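You operate a simulated robot arm through the tools that you are given. There is no shell and no other tool. Be economical: measure what you need, move in short steps, check, and stop when the job is done.

You are at the controls of a simulated robot arm. One attempt, no reset.

## Task
On the feeder table plate, make the white tape pad and the white eyelet tube change places.

The check looks at the end state, three seconds after you hand in, the way a careful person would. Anything else that was tipped, shoved, dropped, spilled or broken makes it a failure.

## Robot
A 7-joint arm with a two-finger parallel gripper on a trunk, on a base that drives. Base frame: it is fixed to the floor where the robot stands at the start and does not move with it; the origin is under the middle of the robot, x ahead of it, y to its left, z up. Units: m, degrees, N and s.
With the tool pointing down near the work surface it reaches from about 0.36 to 0.76 m from the robot's upright axis, wherever it stands. Its first joint turns from -115.0 to 115.0 degrees. Payload 3.91 kg.
The TCP is the grasp point between the finger pads, 0.03 m short of the fingertips. In the tool frame z runs along the fingers and y along their closing line. The gripper opens to 0.11 m. The fingers are 0.02 m wide and 0.01 m thick; the gripper's body (0.048 by 0.112 m) begins 0.055 m behind the TCP.
Orientation is that of the tool frame in the base frame, as [roll, pitch, yaw] about the fixed x, y, z axes, in that order (R = Rz(yaw) Ry(pitch) Rx(roll)). With the fingers straight down and closing along the base's y, the tool's x points along the base's -x, its y along +y and its z along -z.

## Interface
- The arm moves only by the tool send_rows. Its argument "rows" is a list of rows, each a list of 6 numbers: the shift along the tool's x, y, z in m, then the turn, a rotation vector about the tool's x, y, z in degrees. In form: [[tx, ty, tz, rx, ry, rz], ...]. A call has 1 to 8 rows; each row shifts and turns the commanded pose from where the row before left it, along the tool's axes as they then stand. "hand" is the opening, from 0 (shut) to 1 (fully open), set as the call begins (left out, the last holds). A row lasts 0.2 s, in which the tool goes at most 0.05 m and 8.6 degrees; a call with a longer step from one row to the next is refused whole, and so is a gripper value outside its range. A pose out of reach is approached as far as the arm can. The call stops where the force on the tool passes 40 N (or 10 N more than at its start, if that is more) or the arm is blocked; 0.2 s more then pass. Each finger travels about 0.108 m/s and halts on what it meets, pressing with about 30 N; the grip force reading is that of the motor and also rises with nothing between the fingers. The clock runs only during rows and for 0.2 s after the last one: add rows that do not move to give the fingers time. The reply holds the time, the measured pose of the TCP, the force on the tool along the base axes, the opening and the grip force, in the units named above and with some noise.
- Cameras (640 x 400 px; columns grow to the right, rows downward): "scene" is now at [0.0166, 0.1295, 1.5339]; the picture's right is [-0.28, -0.96, 0.00], its down [-0.70, 0.20, -0.69] and it looks along [0.66, -0.19, -0.73] (base axes); focal length 263 px, centre (320, 200). "wrist" rides on the gripper at [0.072, 0.017, -0.103] in the tool frame; the picture's right is [-0.23, 0.97, 0.00], its down [-0.76, -0.18, -0.62] and it looks along [-0.61, -0.14, 0.78] (tool axes); focal length 222 px, centre (320, 200). There is no depth. A picture from a camera that has moved, and an enlarged one, comes with that camera's place and axes in the base frame and with its lens.
- capture(camera): a new picture of that camera. No time passes.
- move_column(by): slides the trunk up (or, below 0, down) by that many m; the arm and the scene camera ride with it, the base frame stays. It gives what a move gives, with no picture.
- roll_base(legs): drives the robot by 1 to 6 legs, each [ahead, turn to the left] in m and degrees, along the robot's own axes; the way and the turn of a leg run together, so that a leg with both is an arc; at most 1.5 m and 180 degrees a leg. The arm and the cameras ride along, it lands a little off, and it stops where it bumps. It gives what a move gives.
- aim_head(pan, tilt): turns the head with the scene camera to pan (to the left, within 155 degrees either way) and tilt (down, from -29 to 69), counted from straight ahead of the robot. It gives what a move gives.
- enlarge(camera, box): a new picture of the part [left, top, right, bottom] of that camera's present view, enlarged. No time passes.
- close_job(): hands the job in; it is judged then, once.

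Work in short steps. Places have to be worked out from the pictures, the camera data and where the tool is seen: move nearer, look again, correct. Check each grasp and each placing, and mend what went wrong. You have 165 turns and 112 pictures in all, those below and enlarged ones among them. Open the gripper and draw the arm clear of the work before you hand the job in, unless the task says otherwise; then end with one line.

The tools are called after "Request:" as a command line: name --pt "numbers of a row" for each row, then --argument value for the rest, lists and objects as JSON in quotes. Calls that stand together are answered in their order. send_rows: Moves the arm, as the interface text tells. Its arguments: {"type":"object","properties":{"rows":{"type":"array","items":{"type":"array","items":{"type":"number"}}},"hand":{"type":"number"}},"required":["rows"]} The other tools are called the same way: move_column (by) slides the trunk up or down; roll_base (legs) drives the base; aim_head (pan, tilt) turns the head that bears the scene camera; capture (camera) takes a picture; enlarge (camera, box) takes an enlarged picture of a part of a camera's view; close_job () hands the job in.

At the start:

```text
time_s: 0.0
tool_pos: [0.5025, -0.1386, 1.0519]
tool_rot: [180.0, -0.1, 180.0]
force: [-0.2, -0.4, 0.0]
finger_gap: 0.1098
grasp_force: 0.0
trunk travel left (down, up): [-0.65, 0.34]
robot x, y, heading: [-0.0, 0.0022, 0.2]
head pan, tilt: [-16.2, 46.6]
```

scene: 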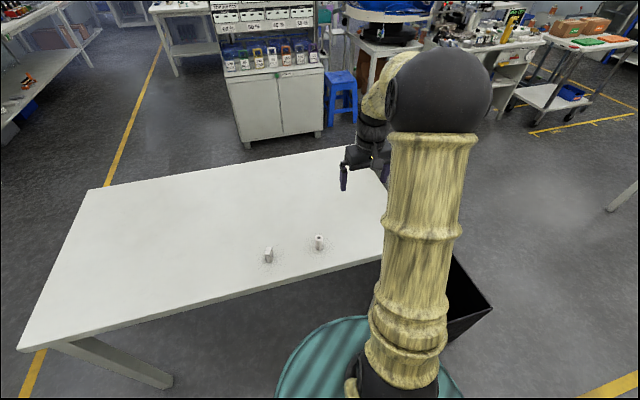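
wrist: 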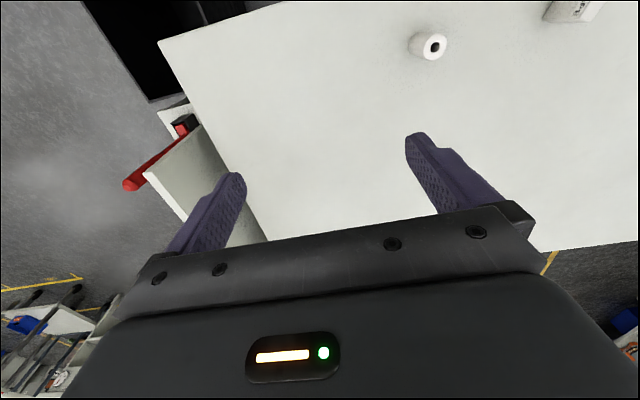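

I'll look closer at the two objects in both views before moving.

Request:
enlarge --camera "scene" --box '[240, 220, 350, 289]'

Request:
enlarge --camera "wrist" --box '[380, 0, 640, 162]'

```text
5.80 times, centred on (295, 254) of scene
camera zoom: at [0.0166, 0.1295, 1.5339], right [-0.28, -0.96, 0.0], down [-0.7, 0.2, -0.69], along [0.66, -0.19, -0.73], focal length 1523 px, centre (465, -116)
```

zoom: 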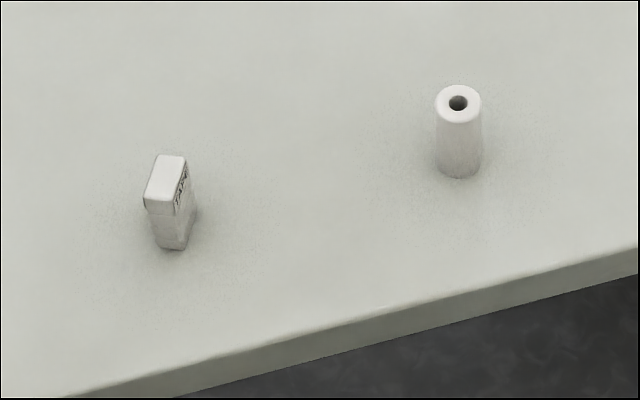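

```text
2.46 times, centred on (510, 81) of wrist
camera zoom: at [0.4306, -0.1192, 1.1555], right [0.23, 0.97, 0.0], down [0.76, -0.18, 0.62], along [0.61, -0.14, -0.78], focal length 547 px, centre (-148, 493)
```

zoom: 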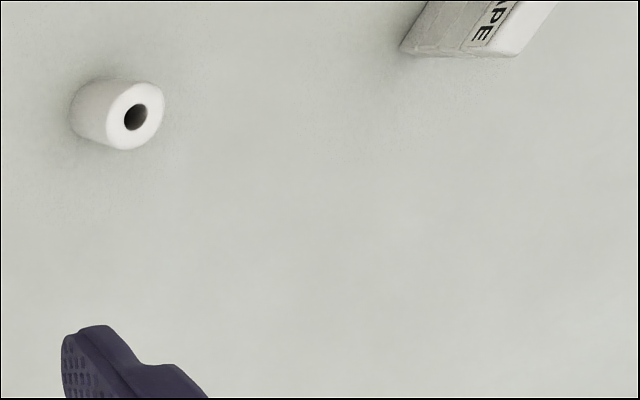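

Tube is at about (0.47, 0.00) and the pad at about (0.47, 0.17), both standing about 6 cm tall. I'll move the tool back and between them, staying high, for a better wrist view.

Request:
send_rows --pt "0.02 0.045 0 0 0 0" --pt "0.02 0.045 0 0 0 0" --pt "0.02 0.045 0 0 0 0" --pt "0.02 0.045 0 0 0 0" --pt "0.02 0.045 0 0 0 0" --pt "0 0 0 0 0 0" --hand 1

Request:
capture --camera "wrist"

Request:
capture --camera "scene"

```text
time_s: 1.4
tool_pos: [0.4027, 0.0877, 1.0523]
tool_rot: [179.9, 0.0, -179.9]
force: [-0.2, 0.3, -0.3]
finger_gap: 0.1101
grasp_force: 0.0
trunk travel left (down, up): [-0.65, 0.34]
robot x, y, heading: [0.0005, -0.0002, -0.1]
head pan, tilt: [-16.2, 46.6]
```

```text
107 pictures are left
camera wrist: at [0.331, 0.1055, 1.1552], right [0.23, 0.97, 0.0], down [0.76, -0.18, 0.62], along [0.61, -0.14, -0.78], focal length 222 px, centre (320, 200)
```

wrist: 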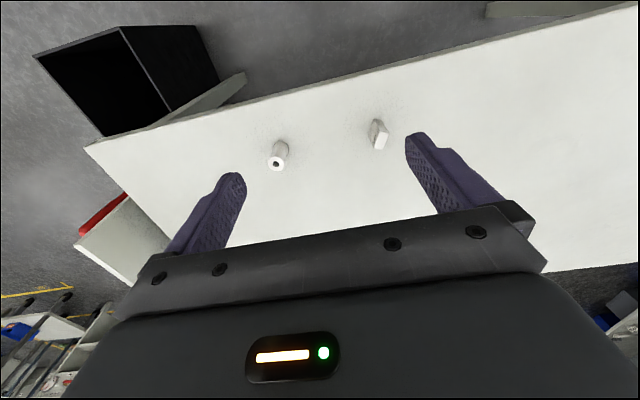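

```text
106 pictures are left
camera scene: at [0.0166, 0.1295, 1.5339], right [-0.28, -0.96, 0.0], down [-0.7, 0.2, -0.69], along [0.66, -0.19, -0.73], focal length 263 px, centre (320, 200)
```

scene: 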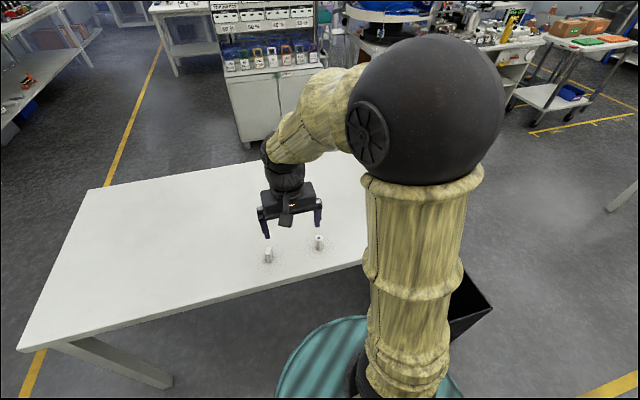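

Now an enlarged wrist view of both objects to triangulate.

Request:
enlarge --camera "wrist" --box '[250, 90, 410, 190]'

```text
4.00 times, centred on (330, 140) of wrist
camera zoom: at [0.331, 0.1055, 1.1552], right [0.23, 0.97, 0.0], down [0.76, -0.18, 0.62], along [0.61, -0.14, -0.78], focal length 888 px, centre (280, 440)
```

zoom: 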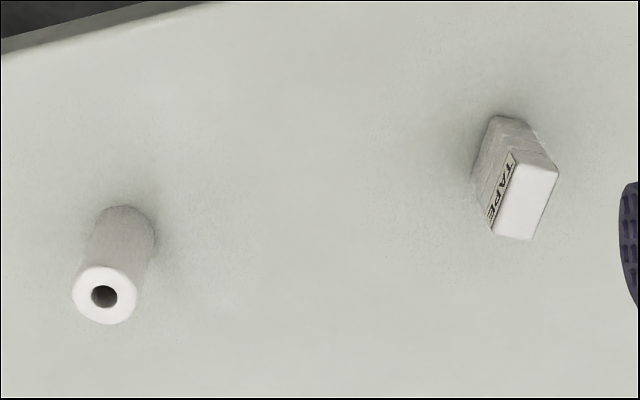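

The two views agree: tube at about (0.477, 0.003), top at z≈0.86. Pad at about (0.478, 0.161), top at z≈0.848, roughly 28×16 mm with its short axis about 64° from x. I'll go above the tube with fingertips clear of it and check.

Request:
send_rows --pt "-0.0187 -0.0212 0.02 0 0 0" --pt "-0.0187 -0.0212 0.02 0 0 0" --pt "-0.0187 -0.0212 0.03 0 0 0" --pt "-0.0187 -0.0212 0.04 0 0 0" --pt "0 0 0 0 0 0" --hand 1

Request:
capture --camera "wrist"

Request:
enlarge --camera "scene" --box '[240, 200, 368, 280]'

```text
time_s: 2.6
tool_pos: [0.4775, 0.0025, 0.9414]
tool_rot: [179.9, 0.0, -179.9]
force: [-0.4, -0.7, 0.2]
finger_gap: 0.11
grasp_force: 0.2
trunk travel left (down, up): [-0.65, 0.34]
robot x, y, heading: [-0.0034, -0.0001, -0.0]
head pan, tilt: [-16.2, 46.6]
```

```text
104 pictures are left
camera wrist: at [0.405, 0.021, 1.0453], right [0.23, 0.97, 0.0], down [0.76, -0.18, 0.62], along [0.61, -0.14, -0.78], focal length 222 px, centre (320, 200)
```

wrist: 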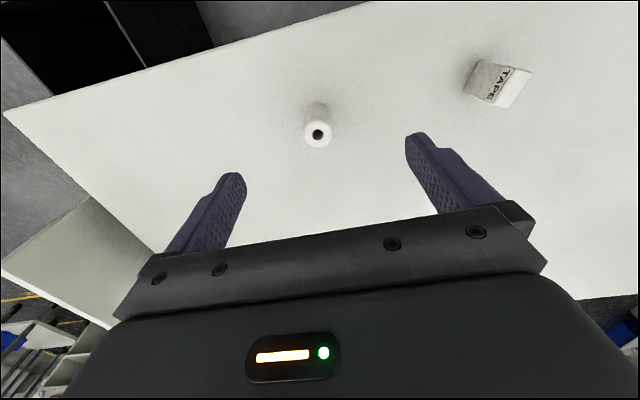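

```text
5.00 times, centred on (304, 240) of scene
camera zoom: at [0.0164, 0.1296, 1.534], right [-0.28, -0.96, 0.0], down [-0.7, 0.2, -0.69], along [0.66, -0.19, -0.73], focal length 1313 px, centre (400, 0)
```

zoom: 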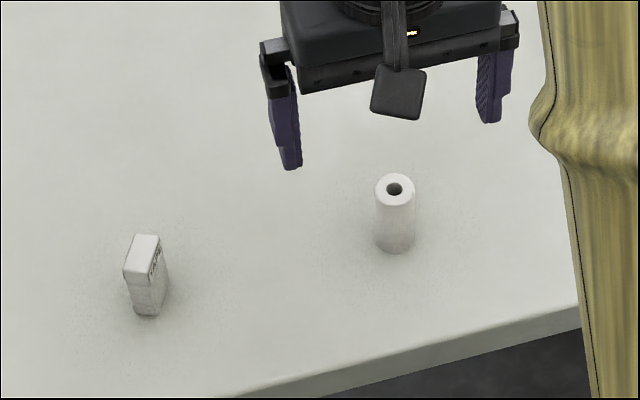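

The wrist view puts the tube's top at (0.478, 0.003), centred under the gripper. I'll descend around it without closing.

Request:
send_rows --pt "0 0 0.03 0 0 0" --pt "0 0 0.03 0 0 0" --pt "0 0 0.025 0 0 0" --pt "0 0 0.017 0 0 0" --pt "0 0 0 0 0 0" --hand 1

Request:
capture --camera "wrist"

Request:
enlarge --camera "scene" --box '[240, 200, 368, 280]'

```text
time_s: 3.8
tool_pos: [0.4774, 0.0033, 0.8408]
tool_rot: [179.9, 0.0, -179.9]
force: [-0.4, 0.1, -0.2]
finger_gap: 0.11
grasp_force: 0.1
trunk travel left (down, up): [-0.65, 0.34]
robot x, y, heading: [0.0002, 0.0022, 0.0]
head pan, tilt: [-16.2, 46.6]
```

```text
102 pictures are left
camera wrist: at [0.4051, 0.021, 0.9432], right [0.23, 0.97, 0.0], down [0.76, -0.18, 0.62], along [0.61, -0.14, -0.78], focal length 222 px, centre (320, 200)
```

wrist: 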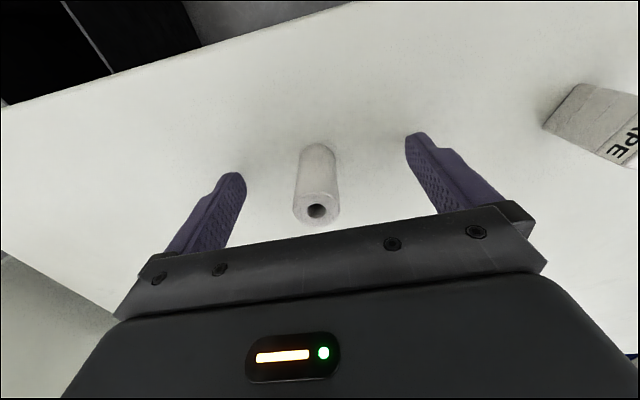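

```text
5.00 times, centred on (304, 240) of scene
camera zoom: at [0.0166, 0.1295, 1.5339], right [-0.28, -0.96, 0.0], down [-0.7, 0.2, -0.69], along [0.66, -0.19, -0.73], focal length 1313 px, centre (400, 0)
```

zoom: 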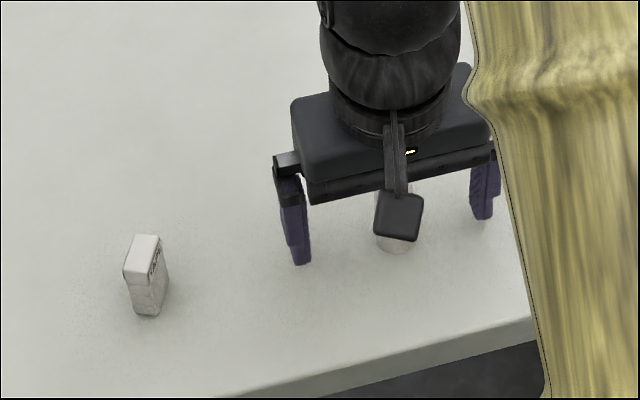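

The tube sits midway between the fingers with nothing touching, so I'll close on it.

Request:
send_rows --pt "0 0 0 0 0 0" --pt "0 0 0 0 0 0" --pt "0 0 0 0 0 0" --pt "0 0 0 0 0 0" --hand 0

Request:
capture --camera "wrist"

```text
time_s: 4.8
tool_pos: [0.4764, 0.0017, 0.8409]
tool_rot: [180.0, 0.1, -180.0]
force: [-0.3, 0.5, -0.3]
finger_gap: 0.0244
grasp_force: 29.6
trunk travel left (down, up): [-0.65, 0.34]
robot x, y, heading: [0.0008, 0.0019, -0.1]
head pan, tilt: [-16.2, 46.6]
```

```text
100 pictures are left
camera wrist: at [0.4051, 0.021, 0.9434], right [0.23, 0.97, 0.0], down [0.76, -0.18, 0.62], along [0.61, -0.14, -0.78], focal length 222 px, centre (320, 200)
```

wrist: 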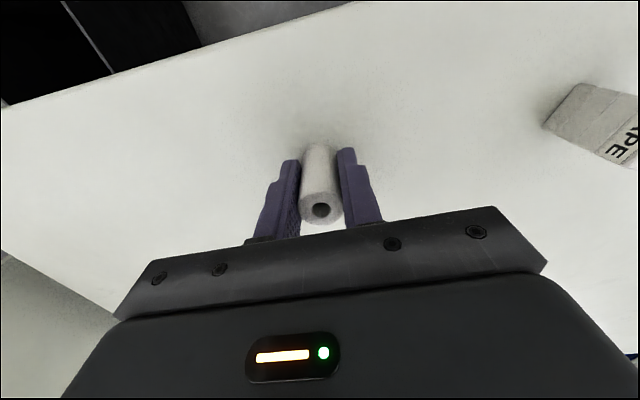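

Grip is firm at a 24 mm gap. I'll lift, carry it 0.12 m straight ahead to a parking spot at about (0.60, 0.00), and stay high to check.

Request:
send_rows --pt "0 0 -0.02 0 0 0" --pt "0 0 -0.03 0 0 0" --pt "0 0 -0.03 0 0 0" --pt "-0.03 0 0 0 0 0" --pt "-0.03 0 0 0 0 0" --pt "-0.03 0 0 0 0 0" --pt "-0.03 0 0 0 0 0" --pt "0 0 0 0 0 0" --hand 0

Request:
capture --camera "wrist"

Request:
capture --camera "scene"

```text
time_s: 6.6
tool_pos: [0.598, 0.0028, 0.9205]
tool_rot: [179.9, -0.1, -180.0]
force: [-0.8, -0.1, -0.7]
finger_gap: 0.0247
grasp_force: 29.5
trunk travel left (down, up): [-0.65, 0.34]
robot x, y, heading: [0.0018, 0.0016, 0.1]
head pan, tilt: [-16.2, 46.6]
```

```text
99 pictures are left
camera wrist: at [0.5257, 0.0217, 1.0236], right [0.23, 0.97, 0.0], down [0.76, -0.18, 0.62], along [0.61, -0.14, -0.78], focal length 222 px, centre (320, 200)
```

wrist: 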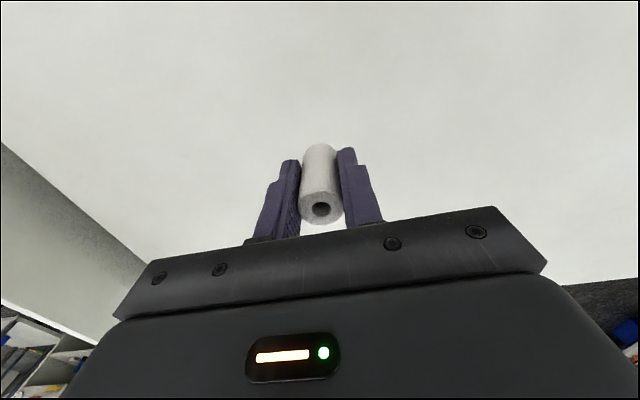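

```text
98 pictures are left
camera scene: at [0.0165, 0.1295, 1.534], right [-0.28, -0.96, 0.0], down [-0.7, 0.2, -0.69], along [0.66, -0.19, -0.73], focal length 263 px, centre (320, 200)
```

scene: 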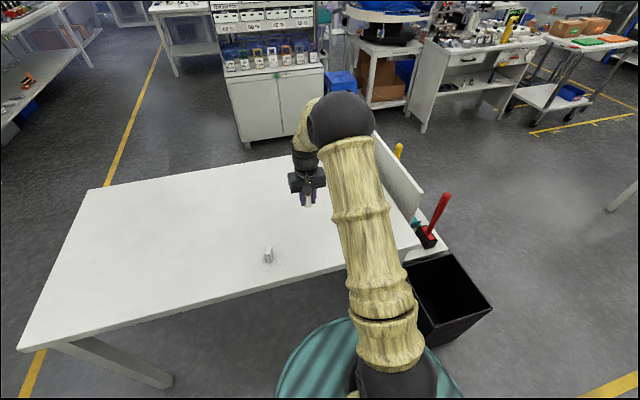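

The tube hangs upright and the spot is clear. I'll lower it to just about its old height, leaving roughly half a millimetre.

Request:
send_rows --pt "0 0 0.03 0 0 0" --pt "0 0 0.03 0 0 0" --pt "0 0 0.012 0 0 0" --pt "0 0 0.005 0 0 0" --pt "0 0 0.0025 0 0 0" --pt "0 0 0 0 0 0" --hand 0

```text
time_s: 8.0
tool_pos: [0.5966, 0.0026, 0.8411]
tool_rot: [180.0, 0.0, -179.9]
force: [0.1, 0.4, -0.8]
finger_gap: 0.0246
grasp_force: 29.9
trunk travel left (down, up): [-0.65, 0.34]
robot x, y, heading: [0.0005, 0.0018, -0.1]
head pan, tilt: [-16.2, 46.6]
```

No contact force yet beyond weight, at the old grasp height. I'll release a little way and look.

Request:
send_rows --pt "0 0 0.0005 0 0 0" --pt "0 0 0 0 0 0" --pt "0 0 0 0 0 0" --hand 0.5

Request:
capture --camera "wrist"

```text
time_s: 8.8
tool_pos: [0.5966, 0.0028, 0.8401]
tool_rot: [-180.0, 0.0, -180.0]
force: [-0.1, 0.1, -0.6]
finger_gap: 0.0551
grasp_force: 0.0
trunk travel left (down, up): [-0.65, 0.34]
robot x, y, heading: [0.001, -0.0002, 0.2]
head pan, tilt: [-16.2, 46.6]
```

```text
97 pictures are left
camera wrist: at [0.5254, 0.0212, 0.9437], right [0.23, 0.97, 0.0], down [0.76, -0.18, 0.62], along [0.61, -0.14, -0.78], focal length 222 px, centre (320, 200)
```

wrist: 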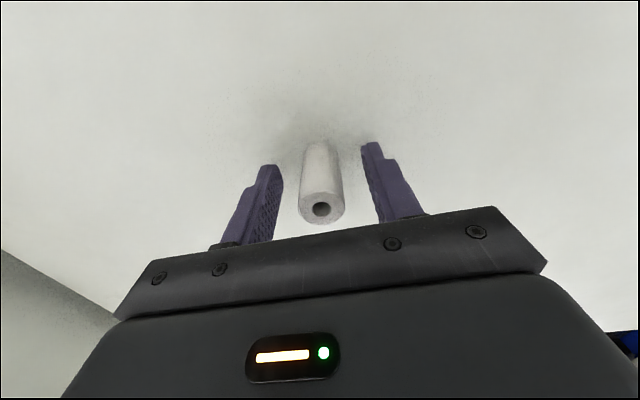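

The tube stands free. I'll rise, then move over the pad.

Request:
send_rows --pt "0 0 -0.03 0 0 0" --pt "0 0 -0.04 0 0 0" --pt "0 0 -0.04 0 0 0" --pt "0.03 0.039 0 0 0 0" --pt "0.03 0.039 0 0 0 0" --pt "0.03 0.039 0 0 0 0" --pt "0.029 0.039 0 0 0 0" --pt "0 0 0 0 0 0" --hand 0.8

Request:
enlarge --camera "wrist" --box '[240, 60, 400, 160]'

Request:
enlarge --camera "scene" --box '[240, 180, 368, 280]'

```text
time_s: 10.6
tool_pos: [0.4781, 0.1579, 0.9509]
tool_rot: [180.0, 0.0, -180.0]
force: [-0.7, -0.3, -0.1]
finger_gap: 0.0881
grasp_force: 0.0
trunk travel left (down, up): [-0.65, 0.34]
robot x, y, heading: [0.0027, -0.0002, -0.1]
head pan, tilt: [-16.2, 46.6]
```

```text
4.00 times, centred on (320, 110) of wrist
camera zoom: at [0.4061, 0.1759, 1.0539], right [0.23, 0.97, 0.0], down [0.76, -0.18, 0.62], along [0.61, -0.14, -0.78], focal length 888 px, centre (320, 560)
```

zoom: 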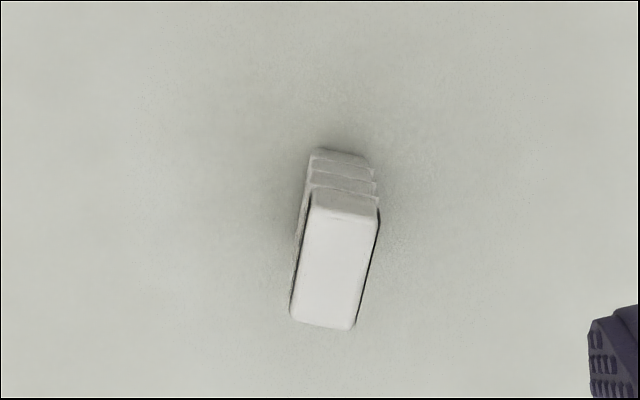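

```text
4.00 times, centred on (304, 230) of scene
camera zoom: at [0.0166, 0.1295, 1.5339], right [-0.28, -0.96, 0.0], down [-0.7, 0.2, -0.69], along [0.66, -0.19, -0.73], focal length 1051 px, centre (384, 80)
```

zoom: 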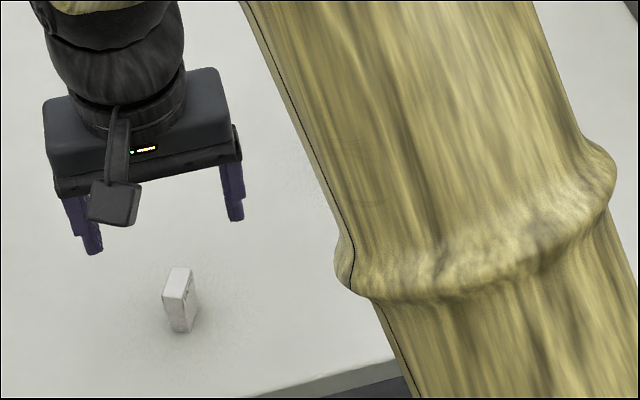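

Refined estimate for the pad: centre (0.4805, 0.162), long axis at about −24°. I'll shift over it and turn the gripper 24° so the fingers close on its broad faces.

Request:
send_rows --pt "-0.0025 0.004 0 0 0 0" --pt "0 0 0 0 0 8" --pt "0 0 0 0 0 8" --pt "0 0 0 0 0 8" --pt "0 0 0 0 0 0" --hand 0.8

Request:
capture --camera "wrist"

Request:
enlarge --camera "wrist" --box '[240, 60, 400, 160]'

```text
time_s: 11.8
tool_pos: [0.4816, 0.1623, 0.9501]
tool_rot: [180.0, 0.1, 155.9]
force: [-0.6, 0.3, 0.4]
finger_gap: 0.088
grasp_force: 0.3
trunk travel left (down, up): [-0.65, 0.34]
robot x, y, heading: [-0.0005, 0.0012, -0.1]
head pan, tilt: [-16.2, 46.6]
```

```text
94 pictures are left
camera wrist: at [0.422, 0.2089, 1.0537], right [0.6, 0.8, 0.0], down [0.62, -0.47, 0.62], along [0.5, -0.38, -0.78], focal length 222 px, centre (320, 200)
```

wrist: 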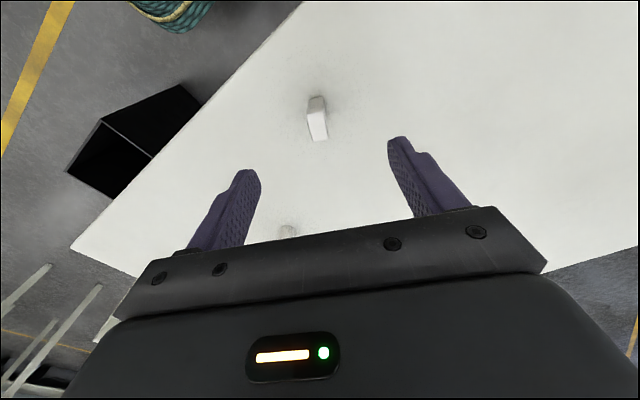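

```text
4.00 times, centred on (320, 110) of wrist
camera zoom: at [0.422, 0.2089, 1.0537], right [0.6, 0.8, 0.0], down [0.62, -0.47, 0.62], along [0.5, -0.38, -0.78], focal length 888 px, centre (320, 560)
```

zoom: 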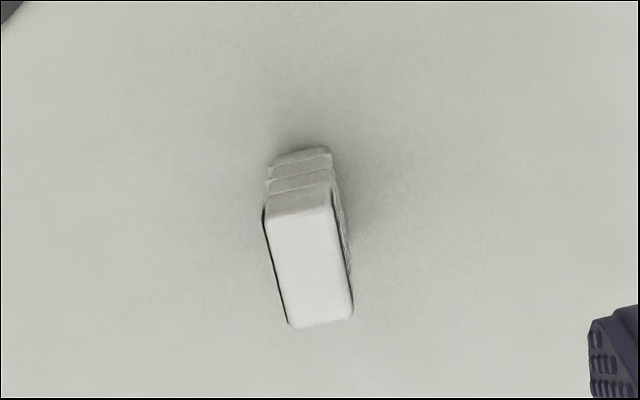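

Fingers are parallel to the broad faces and the pad is centred within about 1–2 mm. Descending around it.

Request:
send_rows --pt "0 0 0.035 0 0 0" --pt "0 0 0.035 0 0 0" --pt "0 0 0.028 0 0 0" --pt "0 0 0.015 0 0 0" --pt "0 0 0 0 0 0" --hand 0.8

Request:
capture --camera "wrist"

```text
time_s: 13.0
tool_pos: [0.4814, 0.1628, 0.8373]
tool_rot: [-179.9, 0.0, 155.9]
force: [1.4, 0.2, -0.1]
finger_gap: 0.0882
grasp_force: 0.0
trunk travel left (down, up): [-0.65, 0.34]
robot x, y, heading: [-0.0002, -0.0037, -0.1]
head pan, tilt: [-16.2, 46.6]
```

```text
92 pictures are left
camera wrist: at [0.4228, 0.2087, 0.9402], right [0.6, 0.8, 0.0], down [0.62, -0.47, 0.62], along [0.5, -0.38, -0.78], focal length 222 px, centre (320, 200)
```

wrist: 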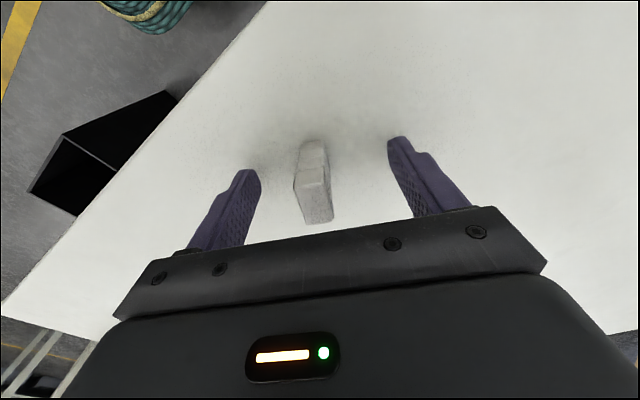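

The pad is about 1.5 mm off-centre toward the left finger; I'll correct that and close.

Request:
send_rows --pt "0 -0.0015 0 0 0 0" --pt "0 0 0 0 0 0" --pt "0 0 0 0 0 0" --pt "0 0 0 0 0 0" --pt "0 0 0 0 0 0" --hand 0

Request:
capture --camera "wrist"

```text
time_s: 14.2
tool_pos: [0.4813, 0.161, 0.8356]
tool_rot: [-180.0, 0.0, 155.9]
force: [0.2, 0.9, 1.8]
finger_gap: 0.0149
grasp_force: 29.9
trunk travel left (down, up): [-0.65, 0.34]
robot x, y, heading: [-0.0014, -0.0006, -0.1]
head pan, tilt: [-16.2, 46.6]
```

```text
91 pictures are left
camera wrist: at [0.4219, 0.2074, 0.9406], right [0.6, 0.8, 0.0], down [0.62, -0.47, 0.62], along [0.5, -0.38, -0.78], focal length 222 px, centre (320, 200)
```

wrist: 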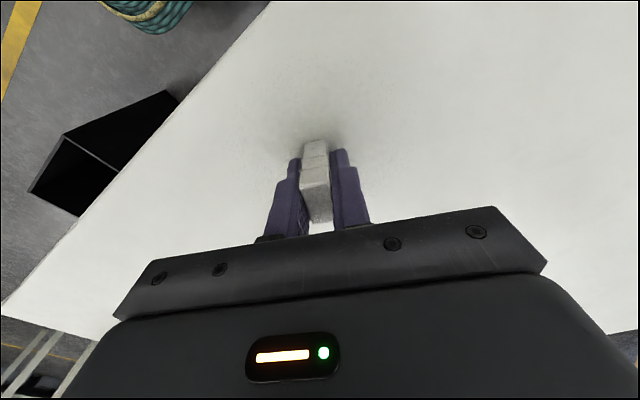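

Pad is held at a 15 mm gap. I'll lift it 6 cm and carry it to above the tube's old spot (0.4775, 0.0027), keeping its orientation.

Request:
send_rows --pt "0 0 -0.02 0 0 0" --pt "0 0 -0.04 0 0 0" --pt "-0.0153 -0.03655 0 0 0 0" --pt "-0.0153 -0.03655 0 0 0 0" --pt "-0.0153 -0.03655 0 0 0 0" --pt "-0.0154 -0.03655 0 0 0 0" --pt "0 0 0 0 0 0" --pt "0 0 0 0 0 0" --hand 0

Request:
capture --camera "wrist"

Request:
capture --camera "scene"

```text
time_s: 16.0
tool_pos: [0.4765, 0.003, 0.8969]
tool_rot: [-180.0, 0.0, 156.0]
force: [0.6, -0.3, -0.7]
finger_gap: 0.0149
grasp_force: 30.0
trunk travel left (down, up): [-0.65, 0.34]
robot x, y, heading: [-0.0011, -0.0008, 0.0]
head pan, tilt: [-16.2, 46.6]
```

```text
90 pictures are left
camera wrist: at [0.4186, 0.0489, 1.0007], right [0.6, 0.8, 0.0], down [0.62, -0.47, 0.62], along [0.5, -0.38, -0.78], focal length 222 px, centre (320, 200)
```

wrist: 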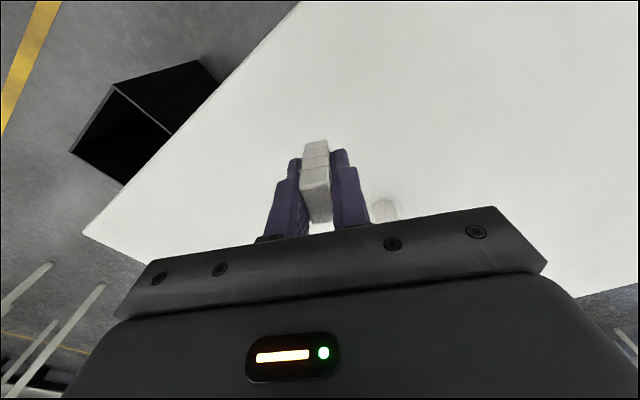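

```text
89 pictures are left
camera scene: at [0.0167, 0.1297, 1.5339], right [-0.28, -0.96, 0.0], down [-0.7, 0.2, -0.69], along [0.66, -0.19, -0.73], focal length 263 px, centre (320, 200)
```

scene: 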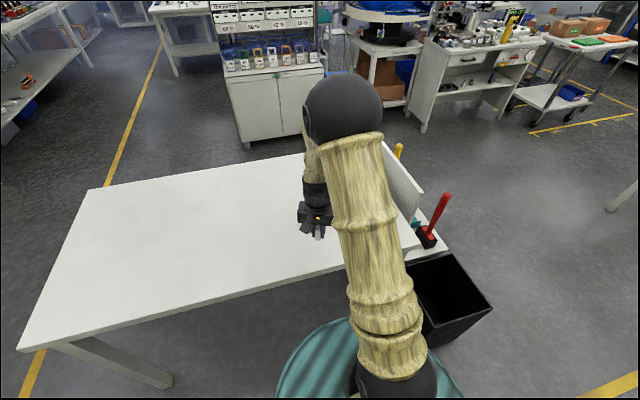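

The pad hangs straight over the vacant spot, and the parked tube is 12 cm further ahead. Lowering.

Request:
send_rows --pt "0 0 0.03 0 0 0" --pt "0 0 0.018 0 0 0" --pt "0 0 0.008 0 0 0" --pt "0 0 0.0035 0 0 0" --pt "0 0 0 0 0 0" --hand 0

```text
time_s: 17.2
tool_pos: [0.4761, 0.0029, 0.8361]
tool_rot: [180.0, 0.0, 156.0]
force: [-0.1, 0.2, 0.4]
finger_gap: 0.0152
grasp_force: 30.6
trunk travel left (down, up): [-0.65, 0.34]
robot x, y, heading: [-0.0014, 0.0003, -0.1]
head pan, tilt: [-16.2, 46.6]
```

At the original height; I'll ease down half a millimetre and release partway, then look.

Request:
send_rows --pt "0 0 0.0005 0 0 0" --hand 0

Request:
send_rows --pt "0 0 0 0 0 0" --pt "0 0 0 0 0 0" --pt "0 0 0 0 0 0" --hand 0.5

Request:
capture --camera "wrist"

```text
time_s: 17.6
tool_pos: [0.476, 0.0031, 0.8382]
tool_rot: [-180.0, -0.1, 156.1]
force: [-0.6, 1.0, 0.9]
finger_gap: 0.0151
grasp_force: 30.1
trunk travel left (down, up): [-0.65, 0.34]
robot x, y, heading: [0.0036, 0.0007, -0.2]
head pan, tilt: [-16.2, 46.6]
```

```text
time_s: 18.4
tool_pos: [0.4753, 0.0027, 0.8368]
tool_rot: [-180.0, 0.0, 156.0]
force: [0.0, -0.9, 0.7]
finger_gap: 0.0549
grasp_force: 0.2
trunk travel left (down, up): [-0.65, 0.34]
robot x, y, heading: [0.0016, -0.0022, 0.1]
head pan, tilt: [-16.2, 46.6]
```

```text
88 pictures are left
camera wrist: at [0.4177, 0.0491, 0.9406], right [0.6, 0.8, 0.0], down [0.62, -0.47, 0.62], along [0.5, -0.38, -0.78], focal length 222 px, centre (320, 200)
```

wrist: 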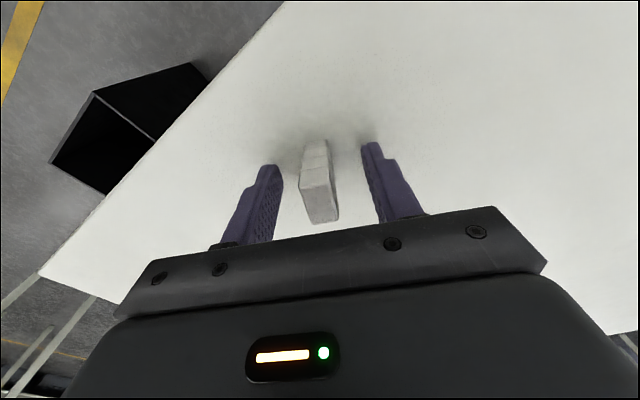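

The pad stands upright and free. I'll rise, turn the gripper back and move ahead over the parked tube.

Request:
send_rows --pt "0 0 -0.03 0 0 0" --pt "0 0 -0.04 0 0 0" --pt "0 0 -0.04 0 0 0" --pt "0 0 0 0 0 -8" --pt "0 0 0 0 0 -8" --pt "0 0 0 0 0 -8" --pt "0 0 0 0 0 0" --hand 0.8

Request:
send_rows --pt "-0.04 0 0 0 0 0" --pt "-0.04 0 0 0 0 0" --pt "-0.04 0 0 0 0 0" --pt "0 0 0 0 0 0" --pt "0 0 0 0 0 0" --hand 0.8

Request:
capture --camera "wrist"

Request:
capture --camera "scene"

```text
time_s: 20.0
tool_pos: [0.4754, 0.0025, 0.9474]
tool_rot: [-179.9, 0.0, -179.9]
force: [0.3, 0.8, 0.4]
finger_gap: 0.0881
grasp_force: 0.0
trunk travel left (down, up): [-0.65, 0.34]
robot x, y, heading: [0.0012, 0.0005, 0.1]
head pan, tilt: [-16.2, 46.6]
```

```text
time_s: 21.2
tool_pos: [0.598, 0.0019, 0.9481]
tool_rot: [-180.0, 0.0, 180.0]
force: [-0.4, 0.2, 0.3]
finger_gap: 0.0879
grasp_force: 0.1
trunk travel left (down, up): [-0.65, 0.34]
robot x, y, heading: [0.0004, -0.0014, -0.2]
head pan, tilt: [-16.2, 46.6]
```

```text
87 pictures are left
camera wrist: at [0.5258, 0.0209, 1.0512], right [0.23, 0.97, 0.0], down [0.76, -0.18, 0.62], along [0.61, -0.14, -0.78], focal length 222 px, centre (320, 200)
```

wrist: 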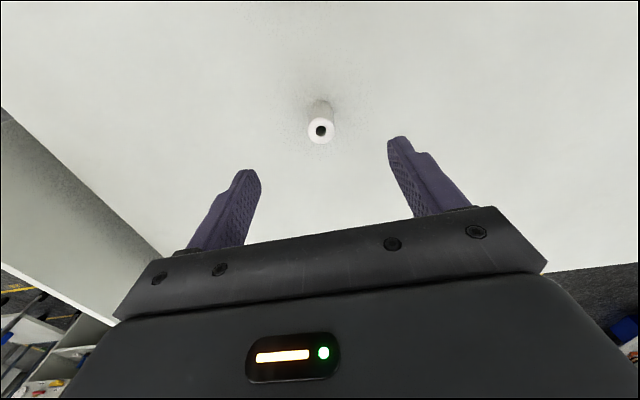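

```text
86 pictures are left
camera scene: at [0.0165, 0.1295, 1.5339], right [-0.28, -0.96, 0.0], down [-0.7, 0.2, -0.69], along [0.66, -0.19, -0.73], focal length 263 px, centre (320, 200)
```

scene: 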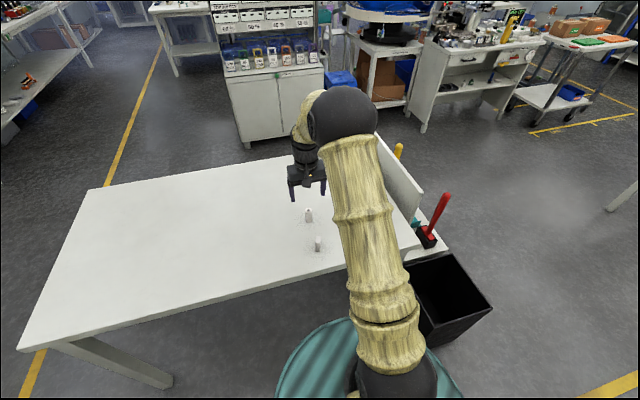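

The tube is upright at about (0.598, 0.004), nearly centred. I'll nudge 1 mm and descend to the same grasp height as before.

Request:
send_rows --pt "0 0.001 0.035 0 0 0" --pt "0 0 0.035 0 0 0" --pt "0 0 0.025 0 0 0" --pt "0 0 0.012 0 0 0" --pt "0 0 0 0 0 0" --hand 0.8

Request:
capture --camera "wrist"

```text
time_s: 22.4
tool_pos: [0.5966, 0.0038, 0.8403]
tool_rot: [-180.0, 0.1, 180.0]
force: [-0.3, -0.4, -0.2]
finger_gap: 0.0879
grasp_force: 0.0
trunk travel left (down, up): [-0.65, 0.34]
robot x, y, heading: [-0.0026, -0.0022, -0.2]
head pan, tilt: [-16.2, 46.6]
```

```text
85 pictures are left
camera wrist: at [0.5246, 0.0221, 0.9437], right [0.23, 0.97, 0.0], down [0.76, -0.18, 0.62], along [0.61, -0.14, -0.78], focal length 222 px, centre (320, 200)
```

wrist: 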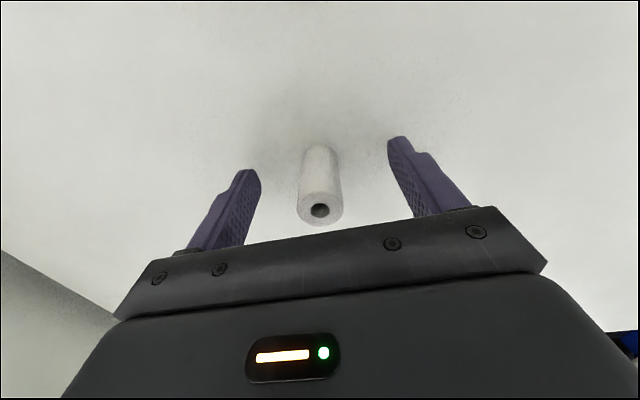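

The tube is centred. Closing.

Request:
send_rows --pt "0 0 0 0 0 0" --pt "0 0 0 0 0 0" --pt "0 0 0 0 0 0" --pt "0 0 0 0 0 0" --hand 0

```text
time_s: 23.4
tool_pos: [0.5965, 0.0025, 0.8401]
tool_rot: [180.0, 0.0, -179.9]
force: [0.5, -0.5, -0.5]
finger_gap: 0.0247
grasp_force: 29.6
trunk travel left (down, up): [-0.65, 0.34]
robot x, y, heading: [0.0003, -0.0019, 0.0]
head pan, tilt: [-16.2, 46.6]
```

Held at 24.7 mm. I'll lift 8 cm and carry it diagonally, well clear of the pad, to above the pad's old spot (0.481, 0.161).

Request:
send_rows --pt "0 0 -0.02 0 0 0" --pt "0 0 -0.03 0 0 0" --pt "0 0 -0.03 0 0 0" --pt "0.0292 0.0394 0 0 0 0" --pt "0.0292 0.0394 0 0 0 0" --pt "0.0292 0.0394 0 0 0 0" --pt "0.0292 0.0394 0 0 0 0" --pt "0 0 0 0 0 0" --hand 0

Request:
capture --camera "wrist"

```text
time_s: 25.2
tool_pos: [0.4785, 0.1611, 0.9189]
tool_rot: [-180.0, 0.0, 179.9]
force: [0.3, -0.4, -1.5]
finger_gap: 0.0248
grasp_force: 30.0
trunk travel left (down, up): [-0.65, 0.34]
robot x, y, heading: [-0.0016, -0.0015, 0.0]
head pan, tilt: [-16.2, 46.6]
```

```text
84 pictures are left
camera wrist: at [0.408, 0.1803, 1.0227], right [0.23, 0.97, 0.0], down [0.76, -0.18, 0.62], along [0.61, -0.14, -0.78], focal length 222 px, centre (320, 200)
```

wrist: 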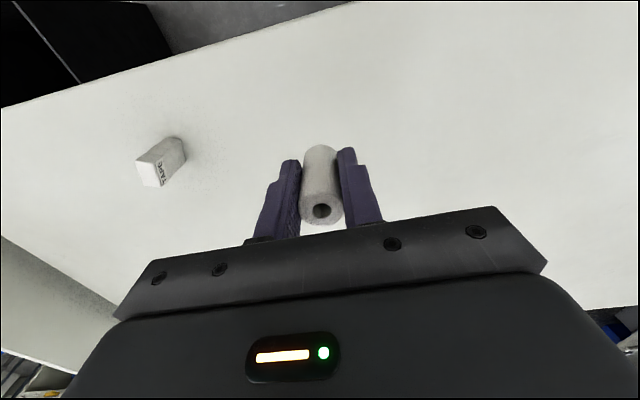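

Tube is upright over the target and the pad is standing. Lowering to the grasp height.

Request:
send_rows --pt "0 0 0.03 0 0 0" --pt "0 0 0.03 0 0 0" --pt "0 0 0.012 0 0 0" --pt "0 0 0.005 0 0 0" --pt "0 0 0.0028 0 0 0" --pt "0 0 0 0 0 0" --hand 0

```text
time_s: 26.6
tool_pos: [0.4784, 0.1613, 0.8402]
tool_rot: [-179.9, 0.0, -179.9]
force: [-0.1, -0.2, 1.9]
finger_gap: 0.0248
grasp_force: 30.0
trunk travel left (down, up): [-0.65, 0.34]
robot x, y, heading: [0.0018, 0.002, 0.0]
head pan, tilt: [-16.2, 46.6]
```

A light upward force shows it is touching down. Releasing partway and checking.

Request:
send_rows --pt "0 0 0 0 0 0" --pt "0 0 0 0 0 0" --pt "0 0 0 0 0 0" --hand 0.5

Request:
capture --camera "wrist"

```text
time_s: 27.4
tool_pos: [0.479, 0.1616, 0.8388]
tool_rot: [-179.9, 0.0, 180.0]
force: [0.7, -0.7, -0.1]
finger_gap: 0.0551
grasp_force: 0.1
trunk travel left (down, up): [-0.65, 0.34]
robot x, y, heading: [0.0014, 0.0004, 0.1]
head pan, tilt: [-16.2, 46.6]
```

```text
83 pictures are left
camera wrist: at [0.4078, 0.1799, 0.9436], right [0.23, 0.97, 0.0], down [0.76, -0.18, 0.62], along [0.61, -0.14, -0.78], focal length 222 px, centre (320, 200)
```

wrist: 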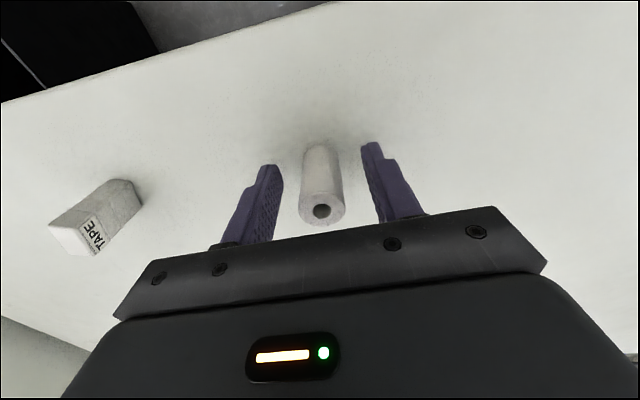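

The tube stands free. I'll rise straight up and back the arm to the earlier overview pose (0.403, 0.088, 1.05) to compare.

Request:
send_rows --pt "0 0 -0.03 0 0 0" --pt "0 0 -0.045 0 0 0" --pt "0 0 -0.045 0 0 0" --pt "0 0 -0.045 0 0 0" --pt "0.038 -0.03 -0.0 0 0 0" --pt "0.038 -0.03 -0.0 0 0 0" --pt "0 -0.013 -0.046 0 0 0" --pt "0 0 0 0 0 0" --hand 0.8

Request:
enlarge --camera "wrist" --box '[250, 90, 410, 190]'

Request:
enlarge --camera "scene" --box '[240, 220, 350, 289]'

Request:
capture --camera "scene"

```text
time_s: 29.2
tool_pos: [0.4039, 0.0881, 1.0516]
tool_rot: [-180.0, 0.0, -180.0]
force: [0.5, 0.2, 0.3]
finger_gap: 0.0879
grasp_force: 0.0
trunk travel left (down, up): [-0.65, 0.34]
robot x, y, heading: [0.0004, -0.0027, -0.1]
head pan, tilt: [-16.2, 46.6]
```

```text
4.00 times, centred on (330, 140) of wrist
camera zoom: at [0.3321, 0.1071, 1.1549], right [0.23, 0.97, 0.0], down [0.76, -0.18, 0.62], along [0.61, -0.14, -0.78], focal length 888 px, centre (280, 440)
```

zoom: 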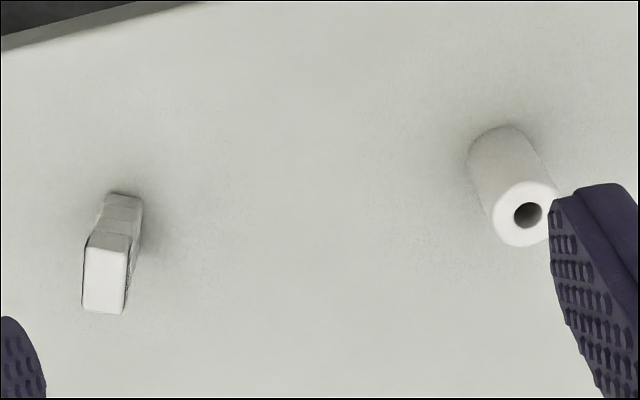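

```text
5.80 times, centred on (295, 254) of scene
camera zoom: at [0.0167, 0.1296, 1.5339], right [-0.28, -0.96, 0.0], down [-0.7, 0.2, -0.69], along [0.66, -0.19, -0.73], focal length 1523 px, centre (465, -116)
```

zoom: 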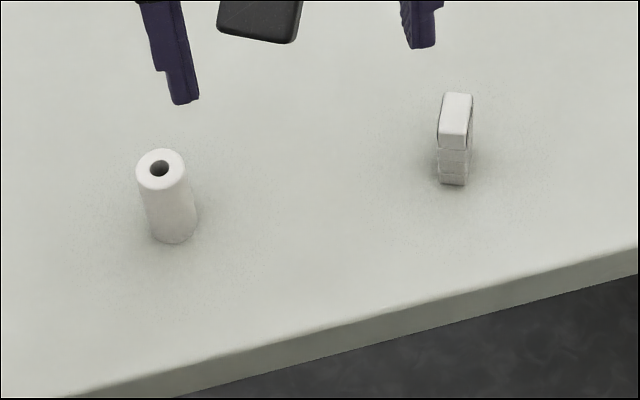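

```text
80 pictures are left
camera scene: at [0.0167, 0.1296, 1.5339], right [-0.28, -0.96, 0.0], down [-0.7, 0.2, -0.69], along [0.66, -0.19, -0.73], focal length 263 px, centre (320, 200)
```

scene: 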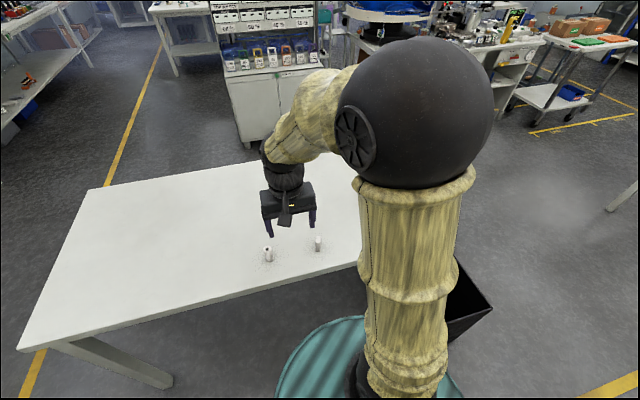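

Both now stand upright on each other's old spots to within about 2 mm: pad at (0.478, 0.004), tube at (0.482, 0.161). I'll open fully and raise the arm further clear.

Request:
send_rows --pt "0 0 -0.04 0 0 0" --pt "0 0 -0.04 0 0 0" --pt "0 0 0 0 0 0" --hand 1

Request:
close_job

```text
time_s: 30.0
tool_pos: [0.4038, 0.0879, 1.1313]
tool_rot: [180.0, 0.1, 180.0]
force: [0.5, 0.1, -0.7]
finger_gap: 0.1101
grasp_force: 0.1
trunk travel left (down, up): [-0.65, 0.34]
robot x, y, heading: [-0.0005, 0.0037, 0.1]
head pan, tilt: [-16.2, 46.6]
```

```text
The job is handed in.
```

The tape pad and the eyelet tube have changed places; both stand upright within about 2 mm of each other's old spots, nothing else was touched, and the job is handed in.
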